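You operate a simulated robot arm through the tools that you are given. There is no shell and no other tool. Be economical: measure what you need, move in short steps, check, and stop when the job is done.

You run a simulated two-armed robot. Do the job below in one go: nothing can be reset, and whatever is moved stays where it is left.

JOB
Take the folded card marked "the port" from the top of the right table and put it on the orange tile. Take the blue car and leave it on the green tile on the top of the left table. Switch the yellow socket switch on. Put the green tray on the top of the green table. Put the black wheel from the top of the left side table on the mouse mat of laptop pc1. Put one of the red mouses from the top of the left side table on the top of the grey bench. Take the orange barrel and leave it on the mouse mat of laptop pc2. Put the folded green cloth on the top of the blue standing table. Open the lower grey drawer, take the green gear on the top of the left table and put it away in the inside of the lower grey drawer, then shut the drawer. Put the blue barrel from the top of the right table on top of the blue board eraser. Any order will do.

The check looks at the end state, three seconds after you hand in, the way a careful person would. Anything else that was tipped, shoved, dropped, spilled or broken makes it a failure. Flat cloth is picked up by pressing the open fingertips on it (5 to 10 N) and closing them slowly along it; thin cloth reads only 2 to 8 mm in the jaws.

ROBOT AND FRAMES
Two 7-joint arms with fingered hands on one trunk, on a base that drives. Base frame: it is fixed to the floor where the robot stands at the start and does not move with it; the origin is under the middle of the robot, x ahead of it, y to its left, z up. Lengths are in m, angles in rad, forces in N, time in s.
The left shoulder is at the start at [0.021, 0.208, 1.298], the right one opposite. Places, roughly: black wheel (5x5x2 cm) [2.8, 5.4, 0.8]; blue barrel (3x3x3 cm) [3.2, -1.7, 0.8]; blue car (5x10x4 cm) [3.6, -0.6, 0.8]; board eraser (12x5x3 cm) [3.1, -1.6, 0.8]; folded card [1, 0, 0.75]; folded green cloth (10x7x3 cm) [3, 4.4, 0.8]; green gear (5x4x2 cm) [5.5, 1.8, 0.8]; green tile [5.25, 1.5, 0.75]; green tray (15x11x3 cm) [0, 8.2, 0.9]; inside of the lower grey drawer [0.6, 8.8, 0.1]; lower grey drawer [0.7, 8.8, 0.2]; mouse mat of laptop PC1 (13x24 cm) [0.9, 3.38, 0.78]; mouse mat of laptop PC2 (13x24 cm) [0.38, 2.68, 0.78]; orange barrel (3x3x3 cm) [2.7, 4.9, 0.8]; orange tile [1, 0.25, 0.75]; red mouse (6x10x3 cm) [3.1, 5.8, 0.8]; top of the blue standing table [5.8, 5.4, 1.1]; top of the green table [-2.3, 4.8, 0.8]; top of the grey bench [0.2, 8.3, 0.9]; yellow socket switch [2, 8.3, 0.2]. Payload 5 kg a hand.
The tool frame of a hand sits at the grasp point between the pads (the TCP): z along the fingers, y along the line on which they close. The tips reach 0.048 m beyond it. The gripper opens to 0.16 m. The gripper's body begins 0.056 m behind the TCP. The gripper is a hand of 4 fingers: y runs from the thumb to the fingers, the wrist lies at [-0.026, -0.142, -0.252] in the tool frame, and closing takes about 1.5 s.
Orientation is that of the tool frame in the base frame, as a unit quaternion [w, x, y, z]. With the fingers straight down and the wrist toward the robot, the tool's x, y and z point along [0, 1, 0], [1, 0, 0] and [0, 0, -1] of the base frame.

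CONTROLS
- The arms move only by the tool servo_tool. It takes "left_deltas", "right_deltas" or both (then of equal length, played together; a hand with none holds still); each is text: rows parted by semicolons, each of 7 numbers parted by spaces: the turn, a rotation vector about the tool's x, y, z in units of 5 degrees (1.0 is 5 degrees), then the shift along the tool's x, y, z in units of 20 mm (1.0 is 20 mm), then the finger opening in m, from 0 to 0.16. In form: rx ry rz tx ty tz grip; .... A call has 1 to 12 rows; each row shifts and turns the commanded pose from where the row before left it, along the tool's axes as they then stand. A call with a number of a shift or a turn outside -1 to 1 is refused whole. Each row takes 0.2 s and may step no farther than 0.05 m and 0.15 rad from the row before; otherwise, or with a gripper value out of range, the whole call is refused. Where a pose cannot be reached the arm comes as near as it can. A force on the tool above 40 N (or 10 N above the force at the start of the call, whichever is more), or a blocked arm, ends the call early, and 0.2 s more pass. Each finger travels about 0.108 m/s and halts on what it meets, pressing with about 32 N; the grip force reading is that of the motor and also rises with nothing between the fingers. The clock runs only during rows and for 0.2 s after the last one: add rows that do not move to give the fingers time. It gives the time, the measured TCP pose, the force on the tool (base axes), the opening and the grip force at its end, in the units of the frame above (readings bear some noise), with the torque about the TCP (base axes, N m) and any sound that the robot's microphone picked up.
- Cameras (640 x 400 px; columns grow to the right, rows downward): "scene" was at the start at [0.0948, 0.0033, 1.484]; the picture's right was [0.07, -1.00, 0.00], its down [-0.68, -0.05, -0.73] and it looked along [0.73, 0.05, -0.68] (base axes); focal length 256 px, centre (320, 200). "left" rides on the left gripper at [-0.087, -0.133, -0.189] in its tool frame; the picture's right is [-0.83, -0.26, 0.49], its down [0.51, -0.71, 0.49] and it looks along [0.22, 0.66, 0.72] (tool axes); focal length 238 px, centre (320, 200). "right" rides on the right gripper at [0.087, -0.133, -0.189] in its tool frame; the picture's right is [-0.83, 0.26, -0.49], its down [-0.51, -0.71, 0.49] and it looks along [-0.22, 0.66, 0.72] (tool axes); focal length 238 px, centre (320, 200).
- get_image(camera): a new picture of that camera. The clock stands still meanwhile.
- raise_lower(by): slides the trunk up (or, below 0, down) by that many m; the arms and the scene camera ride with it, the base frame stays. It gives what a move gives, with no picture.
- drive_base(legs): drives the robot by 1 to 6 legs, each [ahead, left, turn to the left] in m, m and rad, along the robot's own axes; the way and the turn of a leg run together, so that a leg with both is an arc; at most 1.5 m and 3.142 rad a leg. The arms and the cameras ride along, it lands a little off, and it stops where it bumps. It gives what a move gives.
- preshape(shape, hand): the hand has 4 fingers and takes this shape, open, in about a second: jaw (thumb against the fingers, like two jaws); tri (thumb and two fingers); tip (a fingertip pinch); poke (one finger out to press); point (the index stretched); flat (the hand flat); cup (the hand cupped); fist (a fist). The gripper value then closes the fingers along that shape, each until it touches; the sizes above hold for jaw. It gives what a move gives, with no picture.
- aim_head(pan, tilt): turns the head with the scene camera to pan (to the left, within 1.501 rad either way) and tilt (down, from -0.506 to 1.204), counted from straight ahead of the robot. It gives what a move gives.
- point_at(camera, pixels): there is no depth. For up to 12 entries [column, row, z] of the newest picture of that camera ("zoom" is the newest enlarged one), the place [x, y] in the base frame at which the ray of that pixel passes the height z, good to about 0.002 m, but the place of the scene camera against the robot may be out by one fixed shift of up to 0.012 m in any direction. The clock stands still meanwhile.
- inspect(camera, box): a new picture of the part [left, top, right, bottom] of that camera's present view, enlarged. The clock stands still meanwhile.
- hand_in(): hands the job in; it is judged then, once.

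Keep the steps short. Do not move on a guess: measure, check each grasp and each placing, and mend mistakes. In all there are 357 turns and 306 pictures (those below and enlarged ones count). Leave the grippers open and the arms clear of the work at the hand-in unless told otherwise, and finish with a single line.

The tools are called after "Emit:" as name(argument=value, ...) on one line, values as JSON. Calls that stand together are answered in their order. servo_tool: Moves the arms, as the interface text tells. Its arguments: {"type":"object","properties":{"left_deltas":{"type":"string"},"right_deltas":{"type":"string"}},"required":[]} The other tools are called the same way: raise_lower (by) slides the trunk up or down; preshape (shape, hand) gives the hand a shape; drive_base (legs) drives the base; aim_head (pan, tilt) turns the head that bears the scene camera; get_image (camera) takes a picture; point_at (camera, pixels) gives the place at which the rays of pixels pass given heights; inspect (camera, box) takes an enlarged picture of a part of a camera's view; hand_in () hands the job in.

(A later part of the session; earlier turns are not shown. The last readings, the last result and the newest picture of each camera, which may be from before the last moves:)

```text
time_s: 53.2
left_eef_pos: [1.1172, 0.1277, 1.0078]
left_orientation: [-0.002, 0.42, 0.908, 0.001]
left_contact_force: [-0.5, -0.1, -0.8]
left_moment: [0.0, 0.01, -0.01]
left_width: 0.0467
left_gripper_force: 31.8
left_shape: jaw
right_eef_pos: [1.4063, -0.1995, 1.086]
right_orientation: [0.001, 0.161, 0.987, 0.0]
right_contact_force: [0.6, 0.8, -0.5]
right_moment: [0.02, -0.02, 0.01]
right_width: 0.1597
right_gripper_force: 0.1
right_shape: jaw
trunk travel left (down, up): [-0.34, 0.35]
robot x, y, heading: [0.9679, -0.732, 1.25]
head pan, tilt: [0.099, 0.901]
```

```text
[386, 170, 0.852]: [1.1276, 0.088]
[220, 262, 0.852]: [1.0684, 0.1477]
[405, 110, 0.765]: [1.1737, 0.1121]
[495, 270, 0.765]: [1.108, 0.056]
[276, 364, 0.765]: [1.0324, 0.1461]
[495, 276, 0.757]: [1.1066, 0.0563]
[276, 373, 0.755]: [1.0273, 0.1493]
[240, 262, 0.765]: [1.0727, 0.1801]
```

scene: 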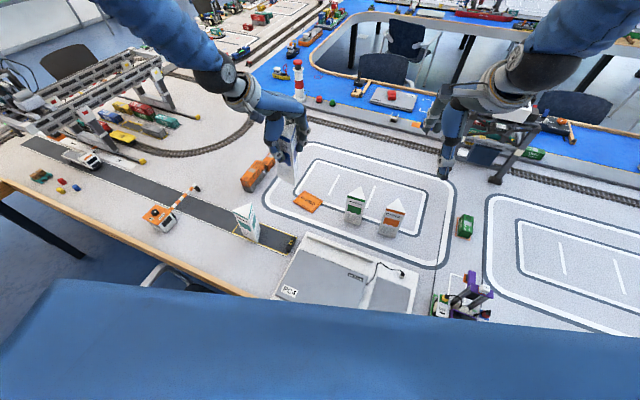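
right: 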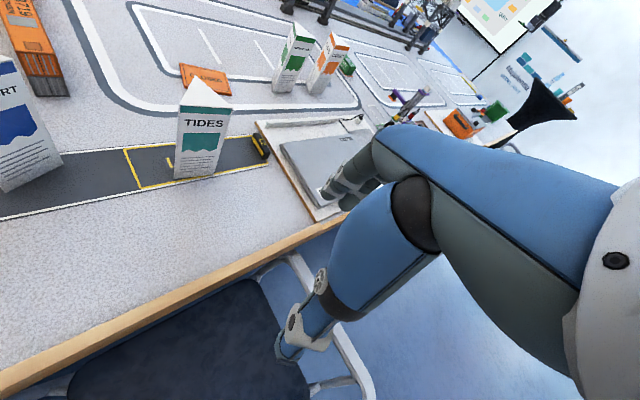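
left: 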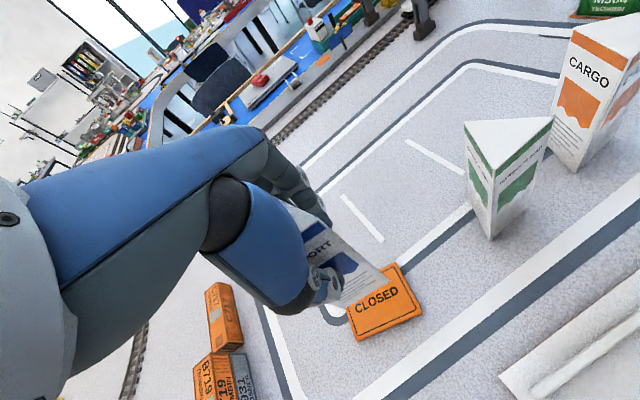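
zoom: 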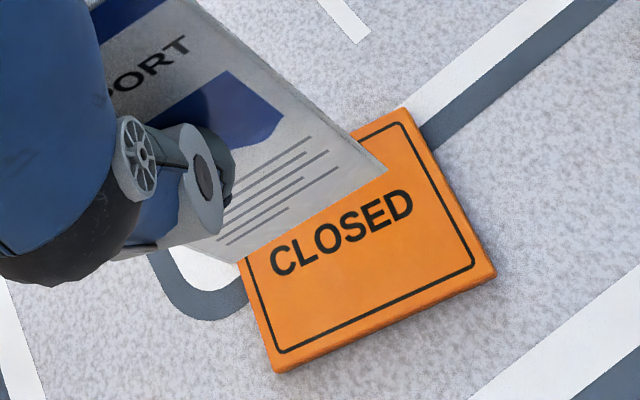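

I need to shift back about 23 mm toward the thumb side and 5 mm sideways. I'll do it and lower 6 cm, then look again.

Emit:
servo_tool(left_deltas="0 0 0 0.125 -0.58 0 0.02;0 0 0 0.125 -0.58 0 0.02;0 0 0 0 0 0.75 0.02;0 0 0 0 0 0.75 0.02;0 0 0 0 0 0.75 0.02;0 0 0 0 0 0.75 0.02;0 0 0 0 0 0 0.02")

Emit:
inspect(camera="left", box=[300, 230, 440, 350])

Emit:
inspect(camera="scene", box=[240, 70, 360, 190])

```text
time_s: 54.8
left_eef_pos: [1.0971, 0.1175, 0.9496]
left_orientation: [-0.002, 0.419, 0.908, 0.0]
left_contact_force: [0.4, -0.6, -2.2]
left_moment: [0.01, 0.0, -0.04]
left_width: 0.0468
left_gripper_force: 31.7
left_shape: jaw
right_eef_pos: [1.4064, -0.1988, 1.0849]
right_orientation: [0.0, 0.162, 0.987, 0.0]
right_contact_force: [-0.3, -0.9, -0.6]
right_moment: [0.0, 0.01, 0.01]
right_width: 0.1595
right_gripper_force: 0.1
right_shape: jaw
trunk travel left (down, up): [-0.34, 0.35]
robot x, y, heading: [0.9642, -0.7311, 1.245]
head pan, tilt: [0.099, 0.901]
```

```text
3.33 times, centred on (370, 290) of left
```

zoom: 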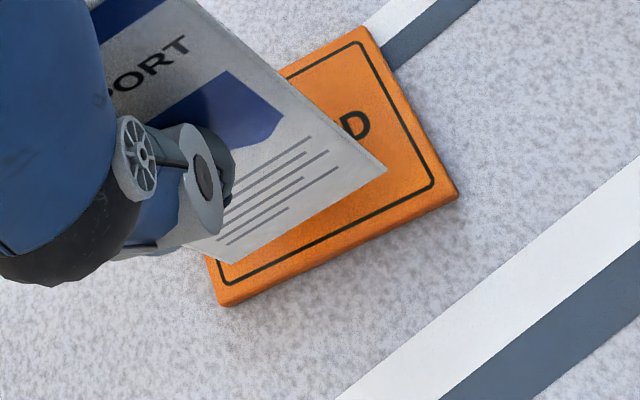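

```text
3.33 times, centred on (300, 130) of scene
```

zoom: 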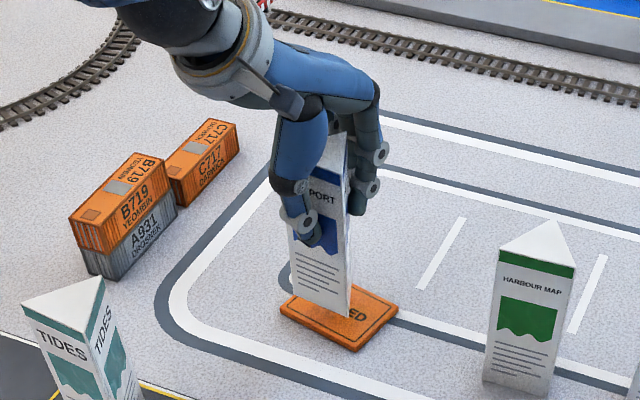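

Emit:
point_at(camera="left", pixels=[[389.8, 281, 0.794], [342.4, 308.9, 0.794], [411.4, 287, 0.767], [340.6, 320, 0.767], [380, 239, 0.767]])

```text
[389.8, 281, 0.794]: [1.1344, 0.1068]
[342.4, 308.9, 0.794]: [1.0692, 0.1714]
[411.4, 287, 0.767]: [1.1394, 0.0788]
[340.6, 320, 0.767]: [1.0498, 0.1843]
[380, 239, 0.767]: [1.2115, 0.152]
```

Emit:
point_at(camera="left", pixels=[[389.8, 281, 0.852], [342.4, 308.9, 0.852], [411.4, 287, 0.825], [340.6, 320, 0.825], [380, 239, 0.825]])

```text
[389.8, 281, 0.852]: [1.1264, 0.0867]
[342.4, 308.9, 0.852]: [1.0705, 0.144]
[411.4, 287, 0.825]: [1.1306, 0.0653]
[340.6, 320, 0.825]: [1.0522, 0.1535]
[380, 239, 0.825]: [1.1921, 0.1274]
```

Alignment is good (front edge 9 mm inside, centred). I'll lower gently until touch.

Emit:
servo_tool(left_deltas="0 0 0 0 0 0.3 0.02;0 0 0 0 0 0.3 0.02;0 0 0 0 0 0.2 0.02;0 0 0 0 0 0.2 0.02;0 0 0 0 0 0.1 0.02;0 0 0 0 0 0 0.02")

```text
time_s: 56.2
left_eef_pos: [1.096, 0.1154, 0.9277]
left_orientation: [-0.001, 0.419, 0.908, 0.001]
left_contact_force: [0.4, 0.0, -1.5]
left_moment: [0.0, 0.0, -0.01]
left_width: 0.0468
left_gripper_force: 31.8
left_shape: jaw
right_eef_pos: [1.4066, -0.1987, 1.0854]
right_orientation: [0.0, 0.161, 0.987, 0.0]
right_contact_force: [-0.4, 0.8, -0.1]
right_moment: [0.02, -0.02, 0.01]
right_width: 0.1597
right_gripper_force: 0.0
right_shape: jaw
trunk travel left (down, up): [-0.34, 0.35]
robot x, y, heading: [0.9647, -0.7327, 1.252]
head pan, tilt: [0.099, 0.901]
```

Emit:
servo_tool(left_deltas="0 0 0 0 0 0.1 0.02;0 0 0 0 0 0.1 0.02;0 0 0 0 0 0.1 0.02;0 0 0 0 0 0 0.02")

Emit:
inspect(camera="scene", box=[260, 100, 340, 180])

```text
time_s: 57.2
left_eef_pos: [1.0949, 0.117, 0.9208]
left_orientation: [-0.001, 0.42, 0.908, 0.001]
left_contact_force: [-1.0, -0.1, -1.4]
left_moment: [0.07, 0.01, 0.02]
left_width: 0.047
left_gripper_force: 32.0
left_shape: jaw
right_eef_pos: [1.4058, -0.1985, 1.085]
right_orientation: [0.0, 0.162, 0.987, 0.0]
right_contact_force: [0.4, 0.3, -0.1]
right_moment: [0.03, -0.03, 0.0]
right_width: 0.1594
right_gripper_force: 0.1
right_shape: jaw
trunk travel left (down, up): [-0.34, 0.35]
robot x, y, heading: [0.9653, -0.7314, 1.248]
head pan, tilt: [0.099, 0.901]
```

```text
5.00 times, centred on (300, 140) of scene
```

zoom: 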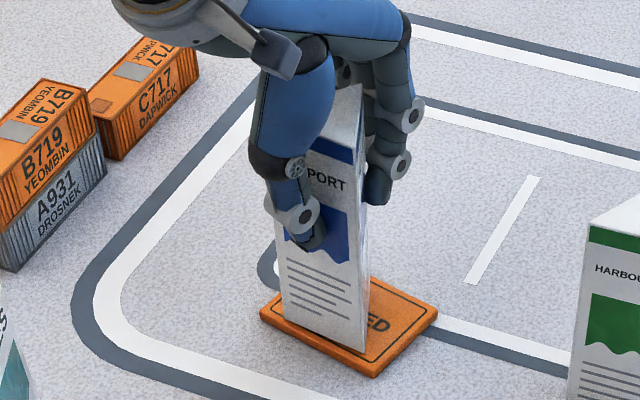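

Emit:
servo_tool(left_deltas="0 0 0 0 0 0.08 0.02;0 0 0 0 0 0.08 0.02;0 0 0 0 0 0.08 0.02;0 0 0 0 0 0 0.02")

```text
time_s: 58.2
left_eef_pos: [1.0967, 0.1143, 0.9179]
left_orientation: [-0.001, 0.42, 0.908, 0.002]
left_contact_force: [-2.4, -5.7, 28.0]
left_moment: [-0.05, 0.03, 0.01]
left_width: 0.0482
left_gripper_force: 32.5
left_shape: jaw
right_eef_pos: [1.4059, -0.2017, 1.0863]
right_orientation: [0.0, 0.162, 0.987, 0.001]
right_contact_force: [0.2, -0.8, 0.3]
right_moment: [0.0, -0.02, -0.05]
right_width: 0.1596
right_gripper_force: 0.1
right_shape: jaw
trunk travel left (down, up): [-0.34, 0.35]
robot x, y, heading: [0.9654, -0.732, 1.247]
head pan, tilt: [0.099, 0.901]
```

Contact (28 N). I'll ease up 2 mm and open slowly.

Emit:
servo_tool(left_deltas="0 0 0 0 0 -0.08 0.02;0 0 0 0 0 -0.02 0.02;0 0 0 0 0 0 0.05;0 0 0 0 0 0 0.06;0 0 0 0 0 0 0.07;0 0 0 0 0 0 0.085;0 0 0 0 0 0 0.1;0 0 0 0 0 0 0.12;0 0 0 0 0 0 0.14;0 0 0 0 0 0 0.16;0 0 0 0 0 0 0.16")

Emit:
inspect(camera="scene", box=[260, 100, 340, 180])

```text
time_s: 60.6
left_eef_pos: [1.0962, 0.1161, 0.9166]
left_orientation: [-0.002, 0.419, 0.908, 0.0]
left_contact_force: [-0.6, 0.1, -0.4]
left_moment: [0.05, -0.02, -0.05]
left_width: 0.1595
left_gripper_force: 0.1
left_shape: jaw
right_eef_pos: [1.4061, -0.198, 1.085]
right_orientation: [-0.001, 0.161, 0.987, 0.0]
right_contact_force: [-0.7, -0.7, -0.8]
right_moment: [0.01, 0.01, -0.01]
right_width: 0.1596
right_gripper_force: 0.2
right_shape: jaw
trunk travel left (down, up): [-0.34, 0.35]
robot x, y, heading: [0.9646, -0.7273, 1.249]
head pan, tilt: [0.099, 0.901]
```

```text
5.00 times, centred on (300, 140) of scene
```

zoom: 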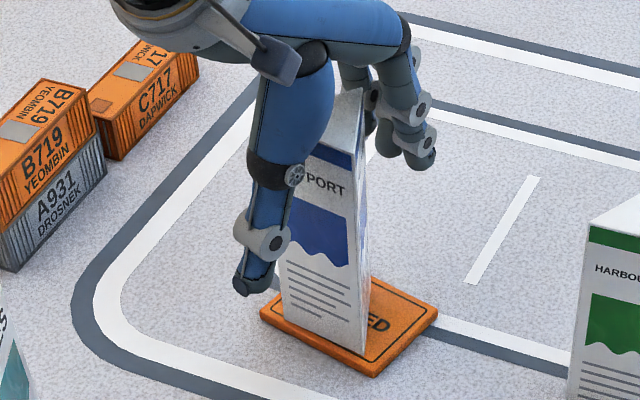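

The card stands on the tile, hand open. I'll go straight up and look.

Emit:
servo_tool(left_deltas="0 0 0 0 0 -0.6 0.16;0 0 0 0 0 -0.9 0.16;0 0 0 0 0 -1 0.16;0 0 0 0 0 -1 0.16;0 0 0 0 0 -1 0.16;0 0 0 0 0 -1 0.16;0 0 0 0 0 -1 0.16;0 0 0 0 0 -1 0.16;0 0 0 0 0 -1 0.16")

Emit:
raise_lower(by=0.3)

Emit:
inspect(camera="left", box=[260, 180, 440, 350])

Emit:
aim_head(pan=-0.6, tilt=0.5)

Emit:
get_image(camera="scene")

```text
time_s: 62.6
left_eef_pos: [1.0934, 0.1136, 1.0862]
left_orientation: [-0.002, 0.419, 0.908, -0.001]
left_contact_force: [0.5, -0.9, -0.5]
left_moment: [0.07, -0.03, 0.02]
left_width: 0.1597
left_gripper_force: 0.1
left_shape: jaw
right_eef_pos: [1.4058, -0.1995, 1.0849]
right_orientation: [0.0, 0.161, 0.987, 0.0]
right_contact_force: [0.3, -0.9, 0.4]
right_moment: [0.01, 0.01, 0.03]
right_width: 0.1596
right_gripper_force: 0.0
right_shape: jaw
trunk travel left (down, up): [-0.34, 0.35]
robot x, y, heading: [0.9667, -0.7291, 1.245]
head pan, tilt: [0.099, 0.901]
```

```text
time_s: 65.6
left_eef_pos: [1.0927, 0.1141, 1.3856]
left_orientation: [-0.001, 0.419, 0.908, -0.001]
left_contact_force: [0.5, -0.2, 0.0]
left_moment: [-0.03, -0.01, -0.02]
left_width: 0.1593
left_gripper_force: 0.1
left_shape: jaw
right_eef_pos: [1.4061, -0.199, 1.3853]
right_orientation: [0.0, 0.162, 0.987, 0.0]
right_contact_force: [-1.1, -0.2, -0.2]
right_moment: [0.01, 0.0, 0.02]
right_width: 0.1595
right_gripper_force: 0.0
right_shape: jaw
trunk travel left (down, up): [-0.64, 0.05]
robot x, y, heading: [0.9595, -0.7337, 1.245]
head pan, tilt: [0.099, 0.901]
```

```text
2.35 times, centred on (350, 265) of left
```

zoom: 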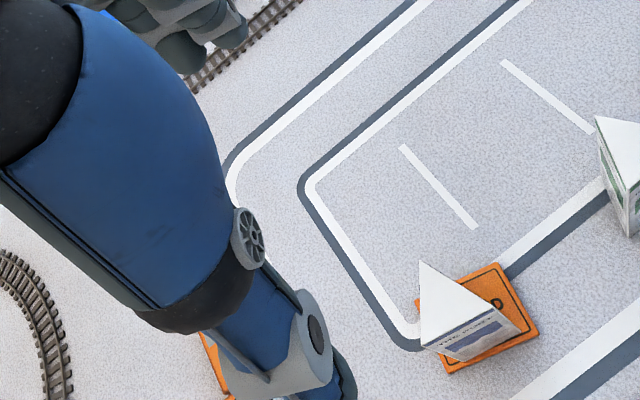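

```text
time_s: 66.6
left_eef_pos: [1.0937, 0.1129, 1.3855]
left_orientation: [-0.002, 0.419, 0.908, 0.0]
left_contact_force: [-0.5, 0.6, 0.3]
left_moment: [0.01, -0.03, 0.0]
left_width: 0.1598
left_gripper_force: 0.1
left_shape: jaw
right_eef_pos: [1.4065, -0.1991, 1.3845]
right_orientation: [0.0, 0.162, 0.987, 0.0]
right_contact_force: [0.3, -0.2, -0.8]
right_moment: [0.0, 0.02, 0.02]
right_width: 0.1597
right_gripper_force: 0.0
right_shape: jaw
trunk travel left (down, up): [-0.64, 0.05]
robot x, y, heading: [0.9641, -0.7312, 1.248]
head pan, tilt: [-0.6, 0.499]
```

```text
270 pictures are left
```

scene: 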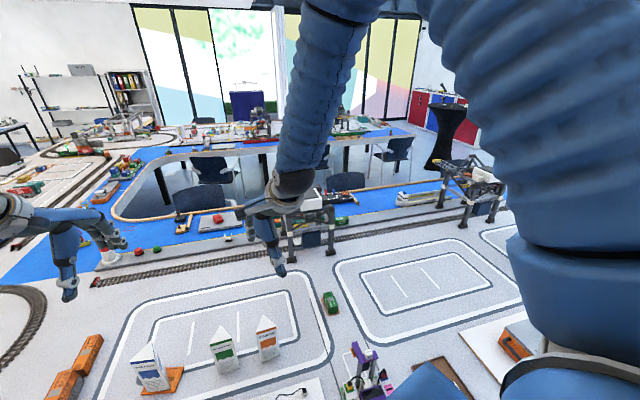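

The card task is done. Next are the blue barrel and board eraser near the far end of this table. I'll back out to the aisle and turn along it.

Emit:
drive_base(legs=[[-0.74, 0.247, 0], [0, 0, -1.885]])

Emit:
aim_head(pan=0.2, tilt=0.45)

Emit:
get_image(camera="scene")

```text
time_s: 75.4
left_eef_pos: [1.2358, -1.7495, 1.3859]
left_orientation: [0.0, 0.982, 0.188, 0.001]
left_contact_force: [0.1, 1.0, -0.6]
left_moment: [0.02, 0.01, -0.03]
left_width: 0.1599
left_gripper_force: 0.0
left_shape: jaw
right_eef_pos: [0.8384, -1.9451, 1.3853]
right_orientation: [0.001, 0.896, 0.443, 0.0]
right_contact_force: [-0.2, -0.1, -0.1]
right_moment: [-0.02, 0.01, -0.01]
right_width: 0.1598
right_gripper_force: 0.0
right_shape: jaw
trunk travel left (down, up): [-0.64, 0.05]
robot x, y, heading: [0.4757, -1.3578, -0.65]
head pan, tilt: [-0.6, 0.499]
```

```text
time_s: 76.5
left_eef_pos: [1.2351, -1.7493, 1.3861]
left_orientation: [-0.002, 0.982, 0.188, 0.002]
left_contact_force: [0.2, 0.0, 0.3]
left_moment: [-0.01, 0.02, 0.05]
left_width: 0.1596
left_gripper_force: 0.0
left_shape: jaw
right_eef_pos: [0.8373, -1.9448, 1.3857]
right_orientation: [0.0, 0.896, 0.444, 0.0]
right_contact_force: [-0.8, 0.6, 0.5]
right_moment: [0.02, -0.01, 0.02]
right_width: 0.1597
right_gripper_force: 0.1
right_shape: jaw
trunk travel left (down, up): [-0.64, 0.05]
robot x, y, heading: [0.4734, -1.356, -0.651]
head pan, tilt: [0.201, 0.45]
```

```text
269 pictures are left
```

scene: 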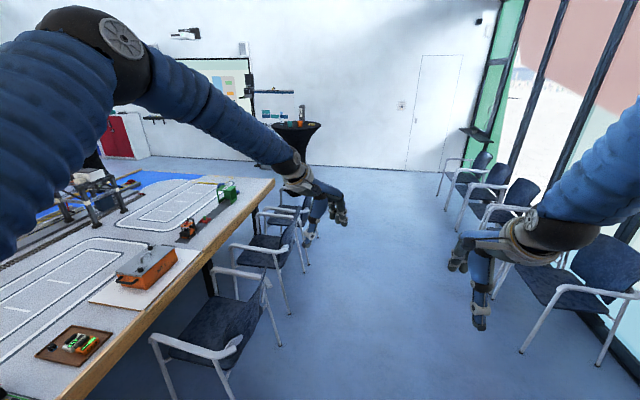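

Emit:
point_at(camera="scene", pixels=[[273, 182, 0.75], [227, 195, 0.8], [185, 235, 0.78], [150, 270, 0.8], [290, 312, 0], [226, 395, 0], [303, 270, 0], [310, 237, 0], [296, 180, 0], [436, 195, 0], [463, 235, 0], [520, 350, 0]])

Emit:
inspect(camera="scene", box=[150, 150, 310, 250])

```text
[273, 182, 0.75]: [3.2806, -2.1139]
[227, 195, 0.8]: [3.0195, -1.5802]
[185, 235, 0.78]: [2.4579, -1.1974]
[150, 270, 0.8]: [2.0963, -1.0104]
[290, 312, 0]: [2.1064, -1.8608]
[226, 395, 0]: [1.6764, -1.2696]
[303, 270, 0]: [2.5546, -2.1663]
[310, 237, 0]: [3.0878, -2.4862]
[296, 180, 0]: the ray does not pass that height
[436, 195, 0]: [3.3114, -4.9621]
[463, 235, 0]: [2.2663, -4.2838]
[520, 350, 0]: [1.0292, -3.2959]
```

```text
4.00 times, centred on (230, 200) of scene
```

zoom: 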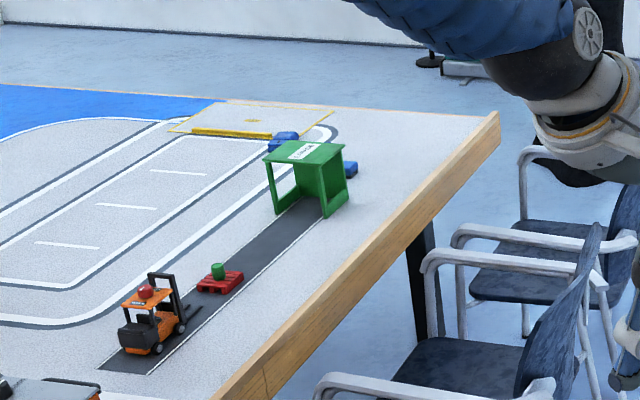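

The blue items sit just behind the green shed near the table's end. I'll drive down the aisle past the end and approach from there.

Emit:
drive_base(legs=[[1.5, 0.02, 0.014], [1.5, 0, 0]])

Emit:
aim_head(pan=0.6, tilt=0.6)

Emit:
get_image(camera="scene")

```text
refused: leg 1 is longer than a leg can be; nothing moved
```

```text
time_s: 77.4
left_eef_pos: [1.2349, -1.7494, 1.3857]
left_orientation: [-0.001, 0.982, 0.189, 0.002]
left_contact_force: [0.0, 0.8, 0.8]
left_moment: [0.01, 0.03, 0.02]
left_width: 0.1597
left_gripper_force: 0.0
left_shape: jaw
right_eef_pos: [0.8387, -1.9456, 1.3853]
right_orientation: [0.0, 0.896, 0.444, 0.0]
right_contact_force: [-0.4, -0.3, 0.1]
right_moment: [0.0, 0.01, 0.0]
right_width: 0.1595
right_gripper_force: 0.0
right_shape: jaw
trunk travel left (down, up): [-0.64, 0.05]
robot x, y, heading: [0.4779, -1.3566, -0.651]
head pan, tilt: [0.6, 0.6]
```

```text
267 pictures are left
```

scene: 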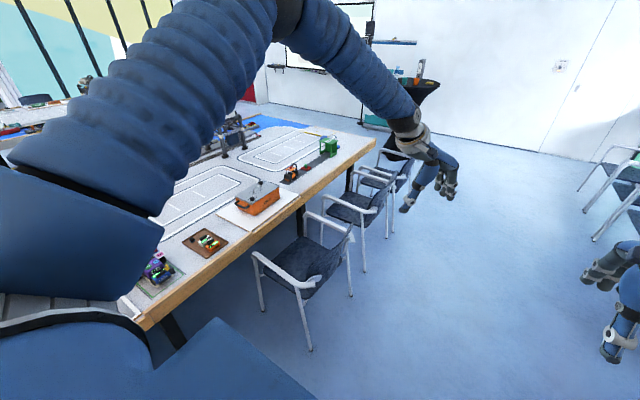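

Emit:
drive_base(legs=[[1.45, 0.02, 0.014], [1.1, 0, 0]])

Emit:
aim_head(pan=0.5, tilt=0.6)

Emit:
get_image(camera="scene")

```text
time_s: 89.8
left_eef_pos: [3.2801, -3.2617, 1.3865]
left_orientation: [0.0, 0.981, 0.195, 0.002]
left_contact_force: [-0.8, 0.3, 0.3]
left_moment: [-0.03, -0.01, -0.03]
left_width: 0.1596
left_gripper_force: 0.1
left_shape: jaw
right_eef_pos: [2.8844, -3.4635, 1.3846]
right_orientation: [0.0, 0.894, 0.449, 0.0]
right_contact_force: [0.0, 0.2, 0.3]
right_moment: [-0.04, -0.02, 0.0]
right_width: 0.1595
right_gripper_force: 0.0
right_shape: jaw
trunk travel left (down, up): [-0.64, 0.05]
robot x, y, heading: [2.5108, -2.8755, -0.639]
head pan, tilt: [0.6, 0.6]
```

```text
time_s: 90.4
left_eef_pos: [3.2807, -3.2616, 1.3864]
left_orientation: [-0.001, 0.981, 0.195, 0.001]
left_contact_force: [0.2, 1.0, 0.0]
left_moment: [0.04, 0.0, 0.02]
left_width: 0.1598
left_gripper_force: 0.0
left_shape: jaw
right_eef_pos: [2.8873, -3.4616, 1.3849]
right_orientation: [-0.001, 0.893, 0.45, 0.0]
right_contact_force: [-0.2, 0.2, -0.4]
right_moment: [0.04, 0.04, -0.01]
right_width: 0.1593
right_gripper_force: 0.1
right_shape: jaw
trunk travel left (down, up): [-0.64, 0.05]
robot x, y, heading: [2.5141, -2.8795, -0.639]
head pan, tilt: [0.499, 0.6]
```

```text
266 pictures are left
```

scene: 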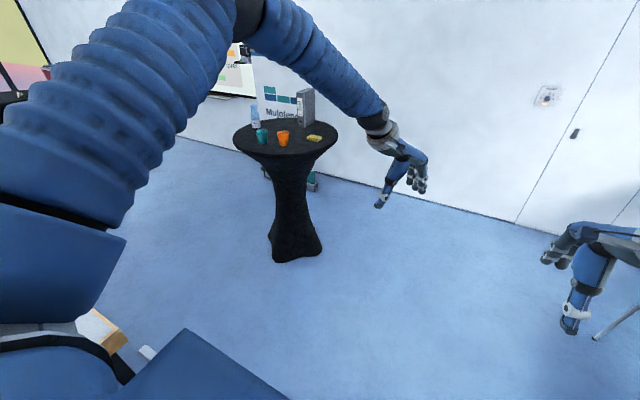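

Emit:
point_at(camera="scene", pixels=[[295, 260, 0], [235, 140, 1.1], [337, 140, 1.1], [285, 155, 1.1], [123, 340, 0.75], [148, 352, 0.65]])

Emit:
aim_head(pan=1.3, tilt=0.7)

Emit:
get_image(camera="scene")

```text
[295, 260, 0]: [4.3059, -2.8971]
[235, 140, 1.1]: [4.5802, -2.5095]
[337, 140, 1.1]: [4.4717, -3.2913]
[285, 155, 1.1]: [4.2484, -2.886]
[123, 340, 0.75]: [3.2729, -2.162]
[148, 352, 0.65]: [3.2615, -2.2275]
```

```text
time_s: 91.6
left_eef_pos: [3.281, -3.2603, 1.3859]
left_orientation: [-0.001, 0.981, 0.195, 0.001]
left_contact_force: [-0.4, -0.8, 0.1]
left_moment: [-0.02, 0.0, 0.0]
left_width: 0.1597
left_gripper_force: 0.0
left_shape: jaw
right_eef_pos: [2.8856, -3.4631, 1.3847]
right_orientation: [0.001, 0.893, 0.45, 0.0]
right_contact_force: [0.0, 0.2, 0.1]
right_moment: [0.0, -0.01, -0.03]
right_width: 0.1597
right_gripper_force: 0.0
right_shape: jaw
trunk travel left (down, up): [-0.64, 0.05]
robot x, y, heading: [2.5137, -2.8769, -0.637]
head pan, tilt: [1.3, 0.7]
```

```text
265 pictures are left
```

scene: 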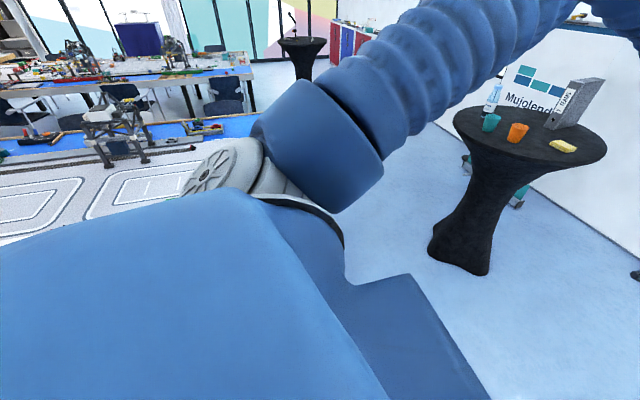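

There is about 1 m of free floor between the table's end and the standing table. I'll turn round here, shift past the chair and then move sideways behind the table end.

Emit:
drive_base(legs=[[0, 0, 1.57], [0, 0, 1.57], [-0.52, 0, 0], [0, -0.6, 0]])

Emit:
aim_head(pan=-0.5, tilt=0.7)

Emit:
get_image(camera="scene")

```text
time_s: 104.6
left_eef_pos: [2.4363, -2.4325, 1.3836]
left_orientation: [0.001, -0.206, 0.979, -0.001]
left_contact_force: [-2.0, -0.2, -0.9]
left_moment: [0.06, -0.23, -0.02]
left_width: 0.1601
left_gripper_force: 0.0
left_shape: jaw
right_eef_pos: [2.828, -2.2216, 1.3842]
right_orientation: [0.002, -0.46, 0.888, 0.0]
right_contact_force: [-2.2, 0.0, -0.7]
right_moment: [-0.01, -0.22, 0.0]
right_width: 0.1601
right_gripper_force: 0.0
right_shape: jaw
trunk travel left (down, up): [-0.64, 0.05]
robot x, y, heading: [3.2149, -2.7975, 2.524]
head pan, tilt: [1.3, 0.7]
stopped in leg 4: the robot was blocked; the commanded pose is now the measured one
```

```text
time_s: 106.4
left_eef_pos: [2.4427, -2.4284, 1.3858]
left_orientation: [0.0, -0.206, 0.979, -0.001]
left_contact_force: [-1.2, 0.3, 0.1]
left_moment: [0.03, -0.03, -0.01]
left_width: 0.1599
left_gripper_force: 0.0
left_shape: jaw
right_eef_pos: [2.8334, -2.22, 1.3855]
right_orientation: [0.001, -0.459, 0.888, 0.0]
right_contact_force: [-0.5, -0.6, -0.6]
right_moment: [0.02, -0.04, -0.01]
right_width: 0.1601
right_gripper_force: 0.0
right_shape: jaw
trunk travel left (down, up): [-0.64, 0.05]
robot x, y, heading: [3.2189, -2.7967, 2.522]
head pan, tilt: [-0.499, 0.7]
```

```text
264 pictures are left
```

scene: 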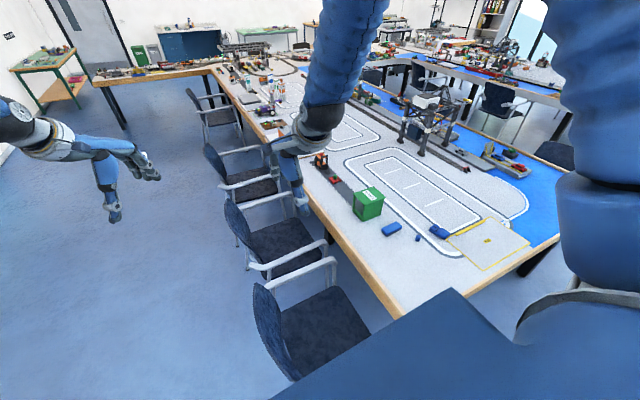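

I bumped into something, probably the last chair. I'll back off a little and look.

Emit:
drive_base(legs=[[0, 0.12, 0]])

Emit:
aim_head(pan=-0.5, tilt=0.95)

Emit:
get_image(camera="scene")

Emit:
inspect(camera="scene", box=[320, 80, 500, 220])

```text
time_s: 107.6
left_eef_pos: [2.3744, -2.5259, 1.3865]
left_orientation: [-0.002, -0.205, 0.979, -0.001]
left_contact_force: [0.3, -0.7, -0.7]
left_moment: [0.01, -0.04, -0.01]
left_width: 0.1596
left_gripper_force: 0.1
left_shape: jaw
right_eef_pos: [2.765, -2.3171, 1.3853]
right_orientation: [0.0, -0.46, 0.888, 0.0]
right_contact_force: [0.0, -0.7, -0.1]
right_moment: [0.0, 0.0, 0.01]
right_width: 0.16
right_gripper_force: 0.0
right_shape: jaw
trunk travel left (down, up): [-0.64, 0.05]
robot x, y, heading: [3.1497, -2.8928, 2.523]
head pan, tilt: [-0.499, 0.7]
```

```text
time_s: 108.4
left_eef_pos: [2.3726, -2.5274, 1.3851]
left_orientation: [0.0, -0.207, 0.978, 0.001]
left_contact_force: [-0.3, -1.1, -0.6]
left_moment: [0.09, -0.06, -0.01]
left_width: 0.1598
left_gripper_force: 0.1
left_shape: jaw
right_eef_pos: [2.7624, -2.3184, 1.3858]
right_orientation: [0.0, -0.461, 0.887, 0.001]
right_contact_force: [-0.3, -0.3, 0.3]
right_moment: [0.04, -0.04, 0.0]
right_width: 0.1601
right_gripper_force: 0.2
right_shape: jaw
trunk travel left (down, up): [-0.64, 0.05]
robot x, y, heading: [3.1531, -2.8921, 2.521]
head pan, tilt: [-0.499, 0.949]
```

```text
263 pictures are left
```

scene: 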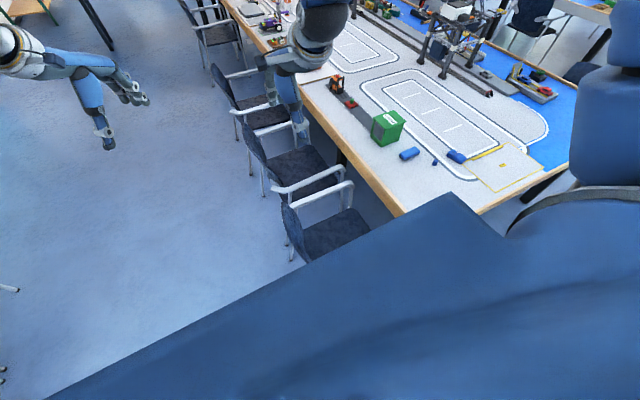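

```text
2.86 times, centred on (410, 150) of scene
```

zoom: 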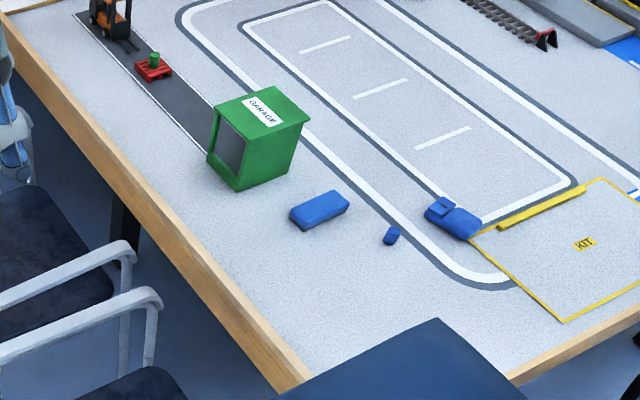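

Emit:
point_at(camera="zoom", pixels=[[319, 215, 0.76], [391, 240, 0.76], [453, 225, 0.76], [290, 392, 0.75], [520, 380, 0.75], [245, 185, 0.755], [155, 300, 0.66], [125, 250, 0.66], [-20, 345, 0.66]])

Emit:
point_at(camera="scene", pixels=[[292, 260, 0], [286, 215, 0.8], [300, 262, 0.45], [352, 190, 0.66], [370, 235, 0.45], [445, 195, 1.2], [262, 196, 0]])

```text
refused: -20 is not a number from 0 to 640
```

```text
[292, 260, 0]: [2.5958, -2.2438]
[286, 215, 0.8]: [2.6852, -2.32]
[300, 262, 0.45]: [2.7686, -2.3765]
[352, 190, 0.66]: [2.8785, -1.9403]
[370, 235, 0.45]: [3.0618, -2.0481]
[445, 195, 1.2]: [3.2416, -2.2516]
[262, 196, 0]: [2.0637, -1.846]
```

Emit:
point_at(camera="zoom", pixels=[[319, 215, 0.76], [391, 240, 0.76], [453, 225, 0.76], [290, 392, 0.75], [520, 380, 0.75], [245, 185, 0.755], [155, 300, 0.66], [125, 250, 0.66], [5, 345, 0.66]])

```text
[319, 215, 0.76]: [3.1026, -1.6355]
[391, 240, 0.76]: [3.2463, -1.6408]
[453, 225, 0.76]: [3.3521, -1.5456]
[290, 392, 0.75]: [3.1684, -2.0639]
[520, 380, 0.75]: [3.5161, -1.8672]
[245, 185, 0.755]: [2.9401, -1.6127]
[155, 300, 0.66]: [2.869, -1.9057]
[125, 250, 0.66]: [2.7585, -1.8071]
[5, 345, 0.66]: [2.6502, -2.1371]
```

Eraser at (3.10,-1.636), barrel at (3.246,-1.641). I'll go a bit further out, pass the chair, then come forward to the table end.

Emit:
drive_base(legs=[[-0.15, 0, 0], [0, -0.8, 0]])

Emit:
aim_head(pan=-0.1, tilt=1.0)

Emit:
get_image(camera="scene")

```text
time_s: 113.6
left_eef_pos: [2.9525, -1.9699, 1.3869]
left_orientation: [-0.002, -0.206, 0.979, 0.0]
left_contact_force: [0.2, 0.4, 0.5]
left_moment: [0.01, 0.0, -0.02]
left_width: 0.1597
left_gripper_force: 0.1
left_shape: jaw
right_eef_pos: [3.3449, -1.7618, 1.3842]
right_orientation: [0.0, -0.459, 0.888, 0.0]
right_contact_force: [-0.5, -0.3, 0.0]
right_moment: [0.02, -0.03, -0.01]
right_width: 0.16
right_gripper_force: 0.2
right_shape: jaw
trunk travel left (down, up): [-0.64, 0.05]
robot x, y, heading: [3.7242, -2.3409, 2.523]
head pan, tilt: [-0.499, 0.949]
```

```text
time_s: 114.5
left_eef_pos: [2.954, -1.9696, 1.3874]
left_orientation: [-0.002, -0.205, 0.979, -0.001]
left_contact_force: [0.4, 0.9, -0.4]
left_moment: [0.01, 0.02, -0.04]
left_width: 0.1596
left_gripper_force: 0.2
left_shape: jaw
right_eef_pos: [3.3444, -1.7604, 1.3855]
right_orientation: [0.0, -0.459, 0.888, 0.0]
right_contact_force: [-0.5, -0.2, -0.3]
right_moment: [0.02, 0.0, 0.03]
right_width: 0.1599
right_gripper_force: 0.0
right_shape: jaw
trunk travel left (down, up): [-0.64, 0.05]
robot x, y, heading: [3.7224, -2.3383, 2.522]
head pan, tilt: [-0.099, 1.0]
```

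```text
261 pictures are left
```

scene: 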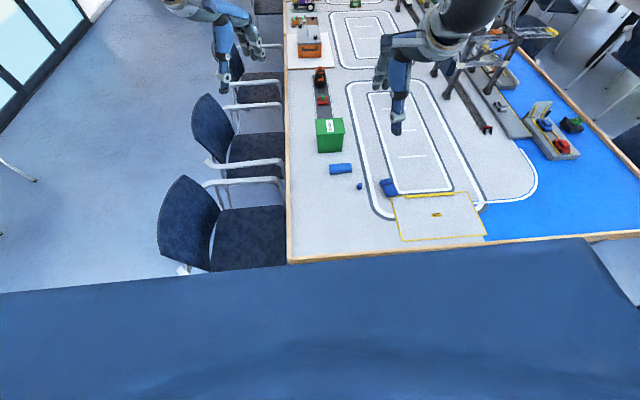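

Emit:
drive_base(legs=[[0.15, 0, 0]])

Emit:
raise_lower(by=-0.35)

Emit:
get_image(camera="right")

Emit:
get_image(camera="scene")

```text
time_s: 115.8
left_eef_pos: [2.83, -1.8871, 1.389]
left_orientation: [-0.002, -0.207, 0.978, 0.001]
left_contact_force: [1.3, -0.4, 0.6]
left_moment: [0.07, 0.11, 0.0]
left_width: 0.1598
left_gripper_force: 0.1
left_shape: jaw
right_eef_pos: [3.2204, -1.6769, 1.3862]
right_orientation: [-0.001, -0.462, 0.887, 0.001]
right_contact_force: [0.8, -0.2, 1.2]
right_moment: [0.08, 0.07, -0.01]
right_width: 0.1597
right_gripper_force: 0.0
right_shape: jaw
trunk travel left (down, up): [-0.64, 0.05]
robot x, y, heading: [3.6045, -2.2444, 2.525]
head pan, tilt: [-0.099, 1.0]
```

```text
time_s: 119.3
left_eef_pos: [2.8286, -1.8841, 1.0374]
left_orientation: [-0.002, -0.207, 0.978, 0.0]
left_contact_force: [-0.6, -0.7, 1.2]
left_moment: [-0.02, 0.03, 0.01]
left_width: 0.1596
left_gripper_force: 0.1
left_shape: jaw
right_eef_pos: [3.2189, -1.6749, 1.0354]
right_orientation: [0.0, -0.461, 0.887, 0.0]
right_contact_force: [0.6, 0.7, -0.1]
right_moment: [-0.02, 0.01, -0.01]
right_width: 0.1598
right_gripper_force: 0.0
right_shape: jaw
trunk travel left (down, up): [-0.29, 0.4]
robot x, y, heading: [3.6034, -2.2514, 2.528]
head pan, tilt: [-0.099, 1.0]
```

```text
260 pictures are left
```

right: 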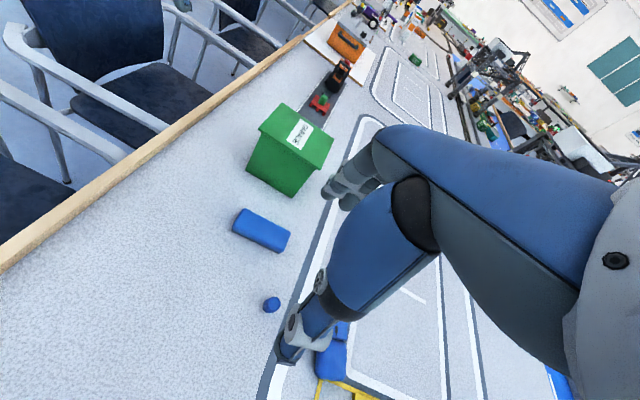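

```text
259 pictures are left
```

scene: 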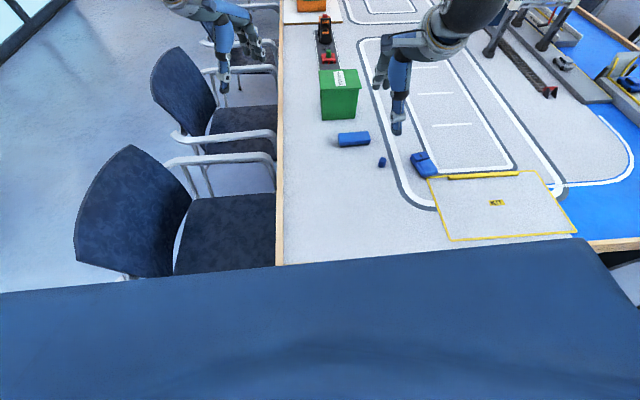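

Emit:
inspect(camera="right", box=[220, 195, 340, 325])

```text
3.08 times, centred on (280, 260) of right
```

zoom: 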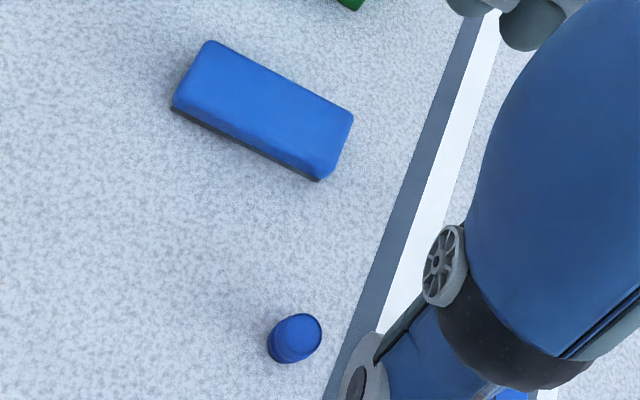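

Emit:
point_at(camera="zoom", pixels=[[301, 330, 0.785], [285, 355, 0.757], [268, 345, 0.757], [293, 363, 0.757], [208, 42, 0.78], [354, 112, 0.78], [326, 172, 0.78], [175, 100, 0.78], [262, 108, 0.78], [318, 181, 0.757], [171, 109, 0.757]])

```text
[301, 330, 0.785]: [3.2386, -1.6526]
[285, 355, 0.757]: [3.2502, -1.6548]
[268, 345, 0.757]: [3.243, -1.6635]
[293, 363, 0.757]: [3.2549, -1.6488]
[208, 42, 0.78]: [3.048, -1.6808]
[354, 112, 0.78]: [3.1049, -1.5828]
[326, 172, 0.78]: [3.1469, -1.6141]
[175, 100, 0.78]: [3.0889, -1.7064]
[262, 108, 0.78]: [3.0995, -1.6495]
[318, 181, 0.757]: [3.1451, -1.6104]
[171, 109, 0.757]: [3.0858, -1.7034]
```

Barrel centre is (3.239,-1.653), standing. Eraser centre is (3.097,-1.646), long axis 60°. I'll move the right hand above the barrel with a 9 cm opening and descend.

Emit:
servo_tool(right_deltas="0 0 0 -0.75 -0.1 0 0.12;0 0 0 -0.72 -0.1 0 0.09;0 0 0 0 0 1 0.09;0 0 0 0 0 1 0.09;0 0 0 0 0 1 0.09;0 0 0 0 0 1 0.09;0 0 0 0 0 1 0.09;0 0 0 0 0 1 0.09;0 0 0 0 0 0 0.09")

Emit:
get_image(camera="right")

```text
time_s: 121.3
left_eef_pos: [2.8295, -1.887, 1.0378]
left_orientation: [-0.001, -0.207, 0.978, 0.0]
left_contact_force: [0.2, 0.0, 0.2]
left_moment: [0.05, 0.01, -0.01]
left_width: 0.1598
left_gripper_force: 0.1
left_shape: jaw
right_eef_pos: [3.239, -1.6557, 0.9169]
right_orientation: [0.0, -0.46, 0.888, -0.001]
right_contact_force: [-0.8, 0.1, 0.0]
right_moment: [0.0, 0.01, -0.02]
right_width: 0.0903
right_gripper_force: 0.1
right_shape: jaw
trunk travel left (down, up): [-0.29, 0.4]
robot x, y, heading: [3.6056, -2.2493, 2.521]
head pan, tilt: [-0.099, 1.0]
```

```text
257 pictures are left
```

right: 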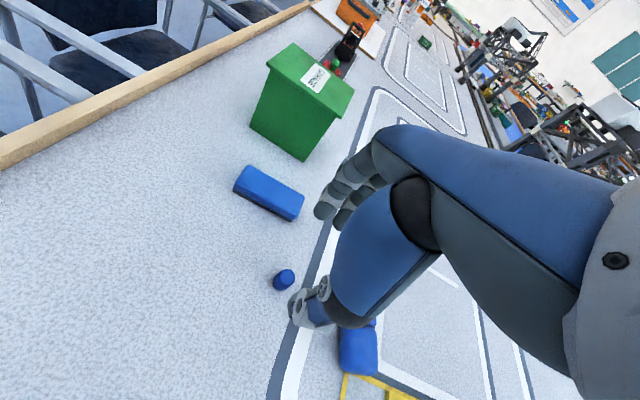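

The barrel lies on the approach line. I'll descend further.

Emit:
servo_tool(right_deltas="0 0 0 0 0 0.9 0.09;0 0 0 0 0 0.9 0.09;0 0 0 0 0 0.9 0.09;0 0 0 0 0 0.9 0.09;0 0 0 0 0 0.6 0.09;0 0 0 0 0 0.5 0.09;0 0 0 0 0 0.4 0.09;0 0 0 0 0 0 0.09")

Emit:
inspect(camera="right", box=[220, 150, 400, 330])

Emit:
inspect(camera="scene", box=[320, 80, 460, 220])

```text
time_s: 123.1
left_eef_pos: [2.8279, -1.8858, 1.0363]
left_orientation: [-0.001, -0.207, 0.978, -0.001]
left_contact_force: [-1.0, -0.2, 0.6]
left_moment: [0.02, -0.01, 0.0]
left_width: 0.1599
left_gripper_force: 0.0
left_shape: jaw
right_eef_pos: [3.2384, -1.6551, 0.8125]
right_orientation: [0.0, -0.461, 0.887, -0.001]
right_contact_force: [0.8, -0.7, -0.3]
right_moment: [0.0, 0.01, -0.01]
right_width: 0.0904
right_gripper_force: 0.2
right_shape: jaw
trunk travel left (down, up): [-0.29, 0.4]
robot x, y, heading: [3.6042, -2.2463, 2.527]
head pan, tilt: [-0.099, 1.0]
```

```text
2.22 times, centred on (310, 240) of right
```

zoom: 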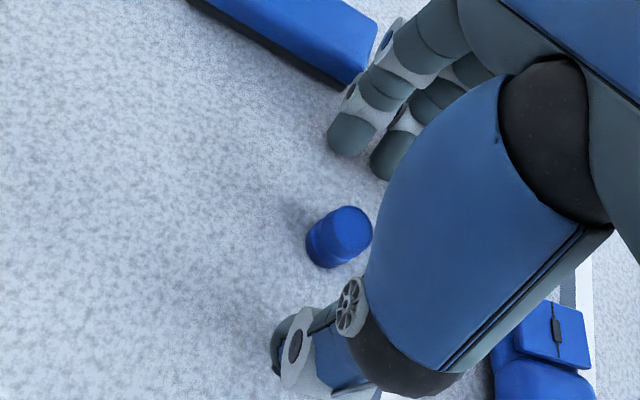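

```text
2.86 times, centred on (390, 150) of scene
```

zoom: 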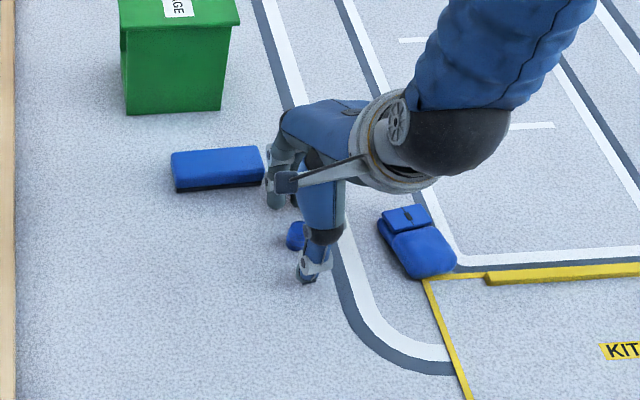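

Aligned. I'll close on the barrel.

Emit:
servo_tool(right_deltas="0 0 0 0 0 0.1 0.075;0 0 0 0 0 0.1 0.06;0 0 0 0 0 0 0.05;0 0 0 0 0 0 0.04;0 0 0 0 0 0 0.03;0 0 0 0 0 0 0.02;0 0 0 0 0 0 0.01;0 0 0 0 0 0 0.01;0 0 0 0 0 0 0.01")

Emit:
inspect(camera="right", box=[220, 150, 400, 330])

```text
time_s: 125.1
left_eef_pos: [2.8288, -1.8863, 1.039]
left_orientation: [-0.001, -0.207, 0.978, -0.001]
left_contact_force: [0.1, -0.7, -0.1]
left_moment: [-0.02, -0.01, -0.03]
left_width: 0.1599
left_gripper_force: 0.0
left_shape: jaw
right_eef_pos: [3.2386, -1.6536, 0.81]
right_orientation: [0.0, -0.461, 0.888, 0.002]
right_contact_force: [0.1, 1.7, 10.1]
right_moment: [0.09, 0.26, -0.05]
right_width: 0.0173
right_gripper_force: 31.2
right_shape: jaw
trunk travel left (down, up): [-0.29, 0.4]
robot x, y, heading: [3.5991, -2.2498, 2.524]
head pan, tilt: [-0.099, 1.0]
```

```text
2.22 times, centred on (310, 240) of right
```

zoom: 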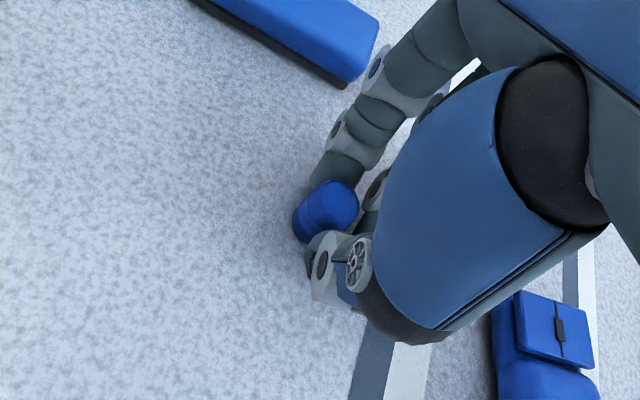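

Emit:
servo_tool(right_deltas="0 0 0 0 0 -0.6 0.01;0 0 0 0 0 -0.8 0.01;0 0 0 0 0 -0.8 0.01;0 0 0 0 0 -0.8 0.01;0 0 0 0 0 0 0.01")

Emit:
inspect(camera="right", box=[220, 150, 400, 330])

Emit:
inspect(camera="scene", box=[330, 80, 430, 180])

```text
time_s: 126.3
left_eef_pos: [2.8279, -1.885, 1.0373]
left_orientation: [-0.002, -0.208, 0.978, 0.0]
left_contact_force: [0.0, 0.7, -0.5]
left_moment: [-0.05, -0.03, 0.0]
left_width: 0.1598
left_gripper_force: 0.1
left_shape: jaw
right_eef_pos: [3.237, -1.6543, 0.8701]
right_orientation: [0.0, -0.461, 0.887, 0.0]
right_contact_force: [0.3, -0.2, -0.5]
right_moment: [0.02, -0.04, 0.01]
right_width: 0.0169
right_gripper_force: 32.0
right_shape: jaw
trunk travel left (down, up): [-0.29, 0.4]
robot x, y, heading: [3.6053, -2.2491, 2.523]
head pan, tilt: [-0.099, 1.0]
```

```text
2.22 times, centred on (310, 240) of right
```

zoom: 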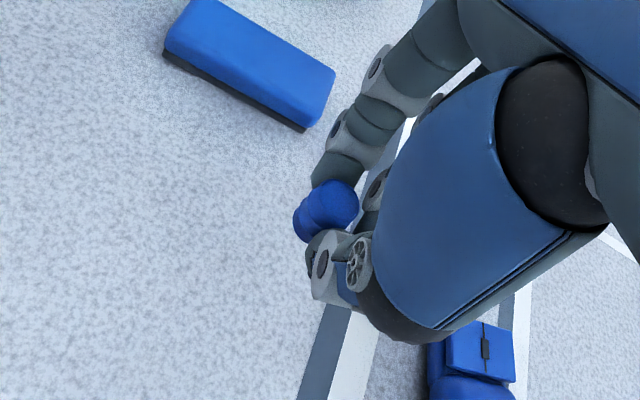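

```text
4.00 times, centred on (380, 130) of scene
```

zoom: 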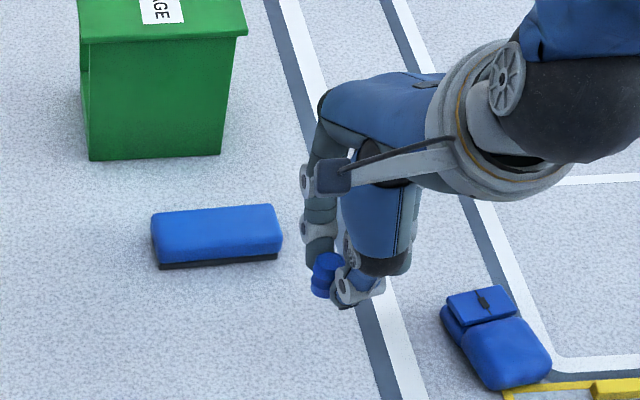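

Emit:
point_at(camera="right", pixels=[[315, 242, 0.845]])

Emit:
get_image(camera="right")

Emit:
point_at(camera="right", pixels=[[315.4, 242.3, 0.845], [271.7, 149.9, 0.785], [316.7, 183.5, 0.785], [304, 205, 0.785], [240, 172, 0.785], [239, 178, 0.757], [304.6, 208.6, 0.757]])

```text
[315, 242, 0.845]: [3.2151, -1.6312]
```

```text
251 pictures are left
```

right: 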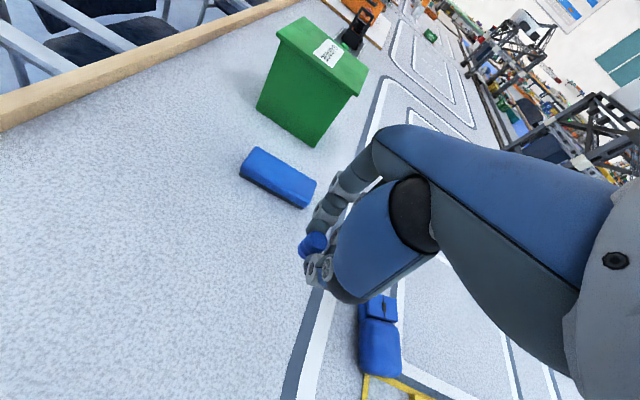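

```text
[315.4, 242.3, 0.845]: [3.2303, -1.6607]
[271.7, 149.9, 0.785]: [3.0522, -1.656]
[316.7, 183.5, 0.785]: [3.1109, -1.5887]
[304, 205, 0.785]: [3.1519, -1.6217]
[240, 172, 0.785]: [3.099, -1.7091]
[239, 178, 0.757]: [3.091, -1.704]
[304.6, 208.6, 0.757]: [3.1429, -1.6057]
```

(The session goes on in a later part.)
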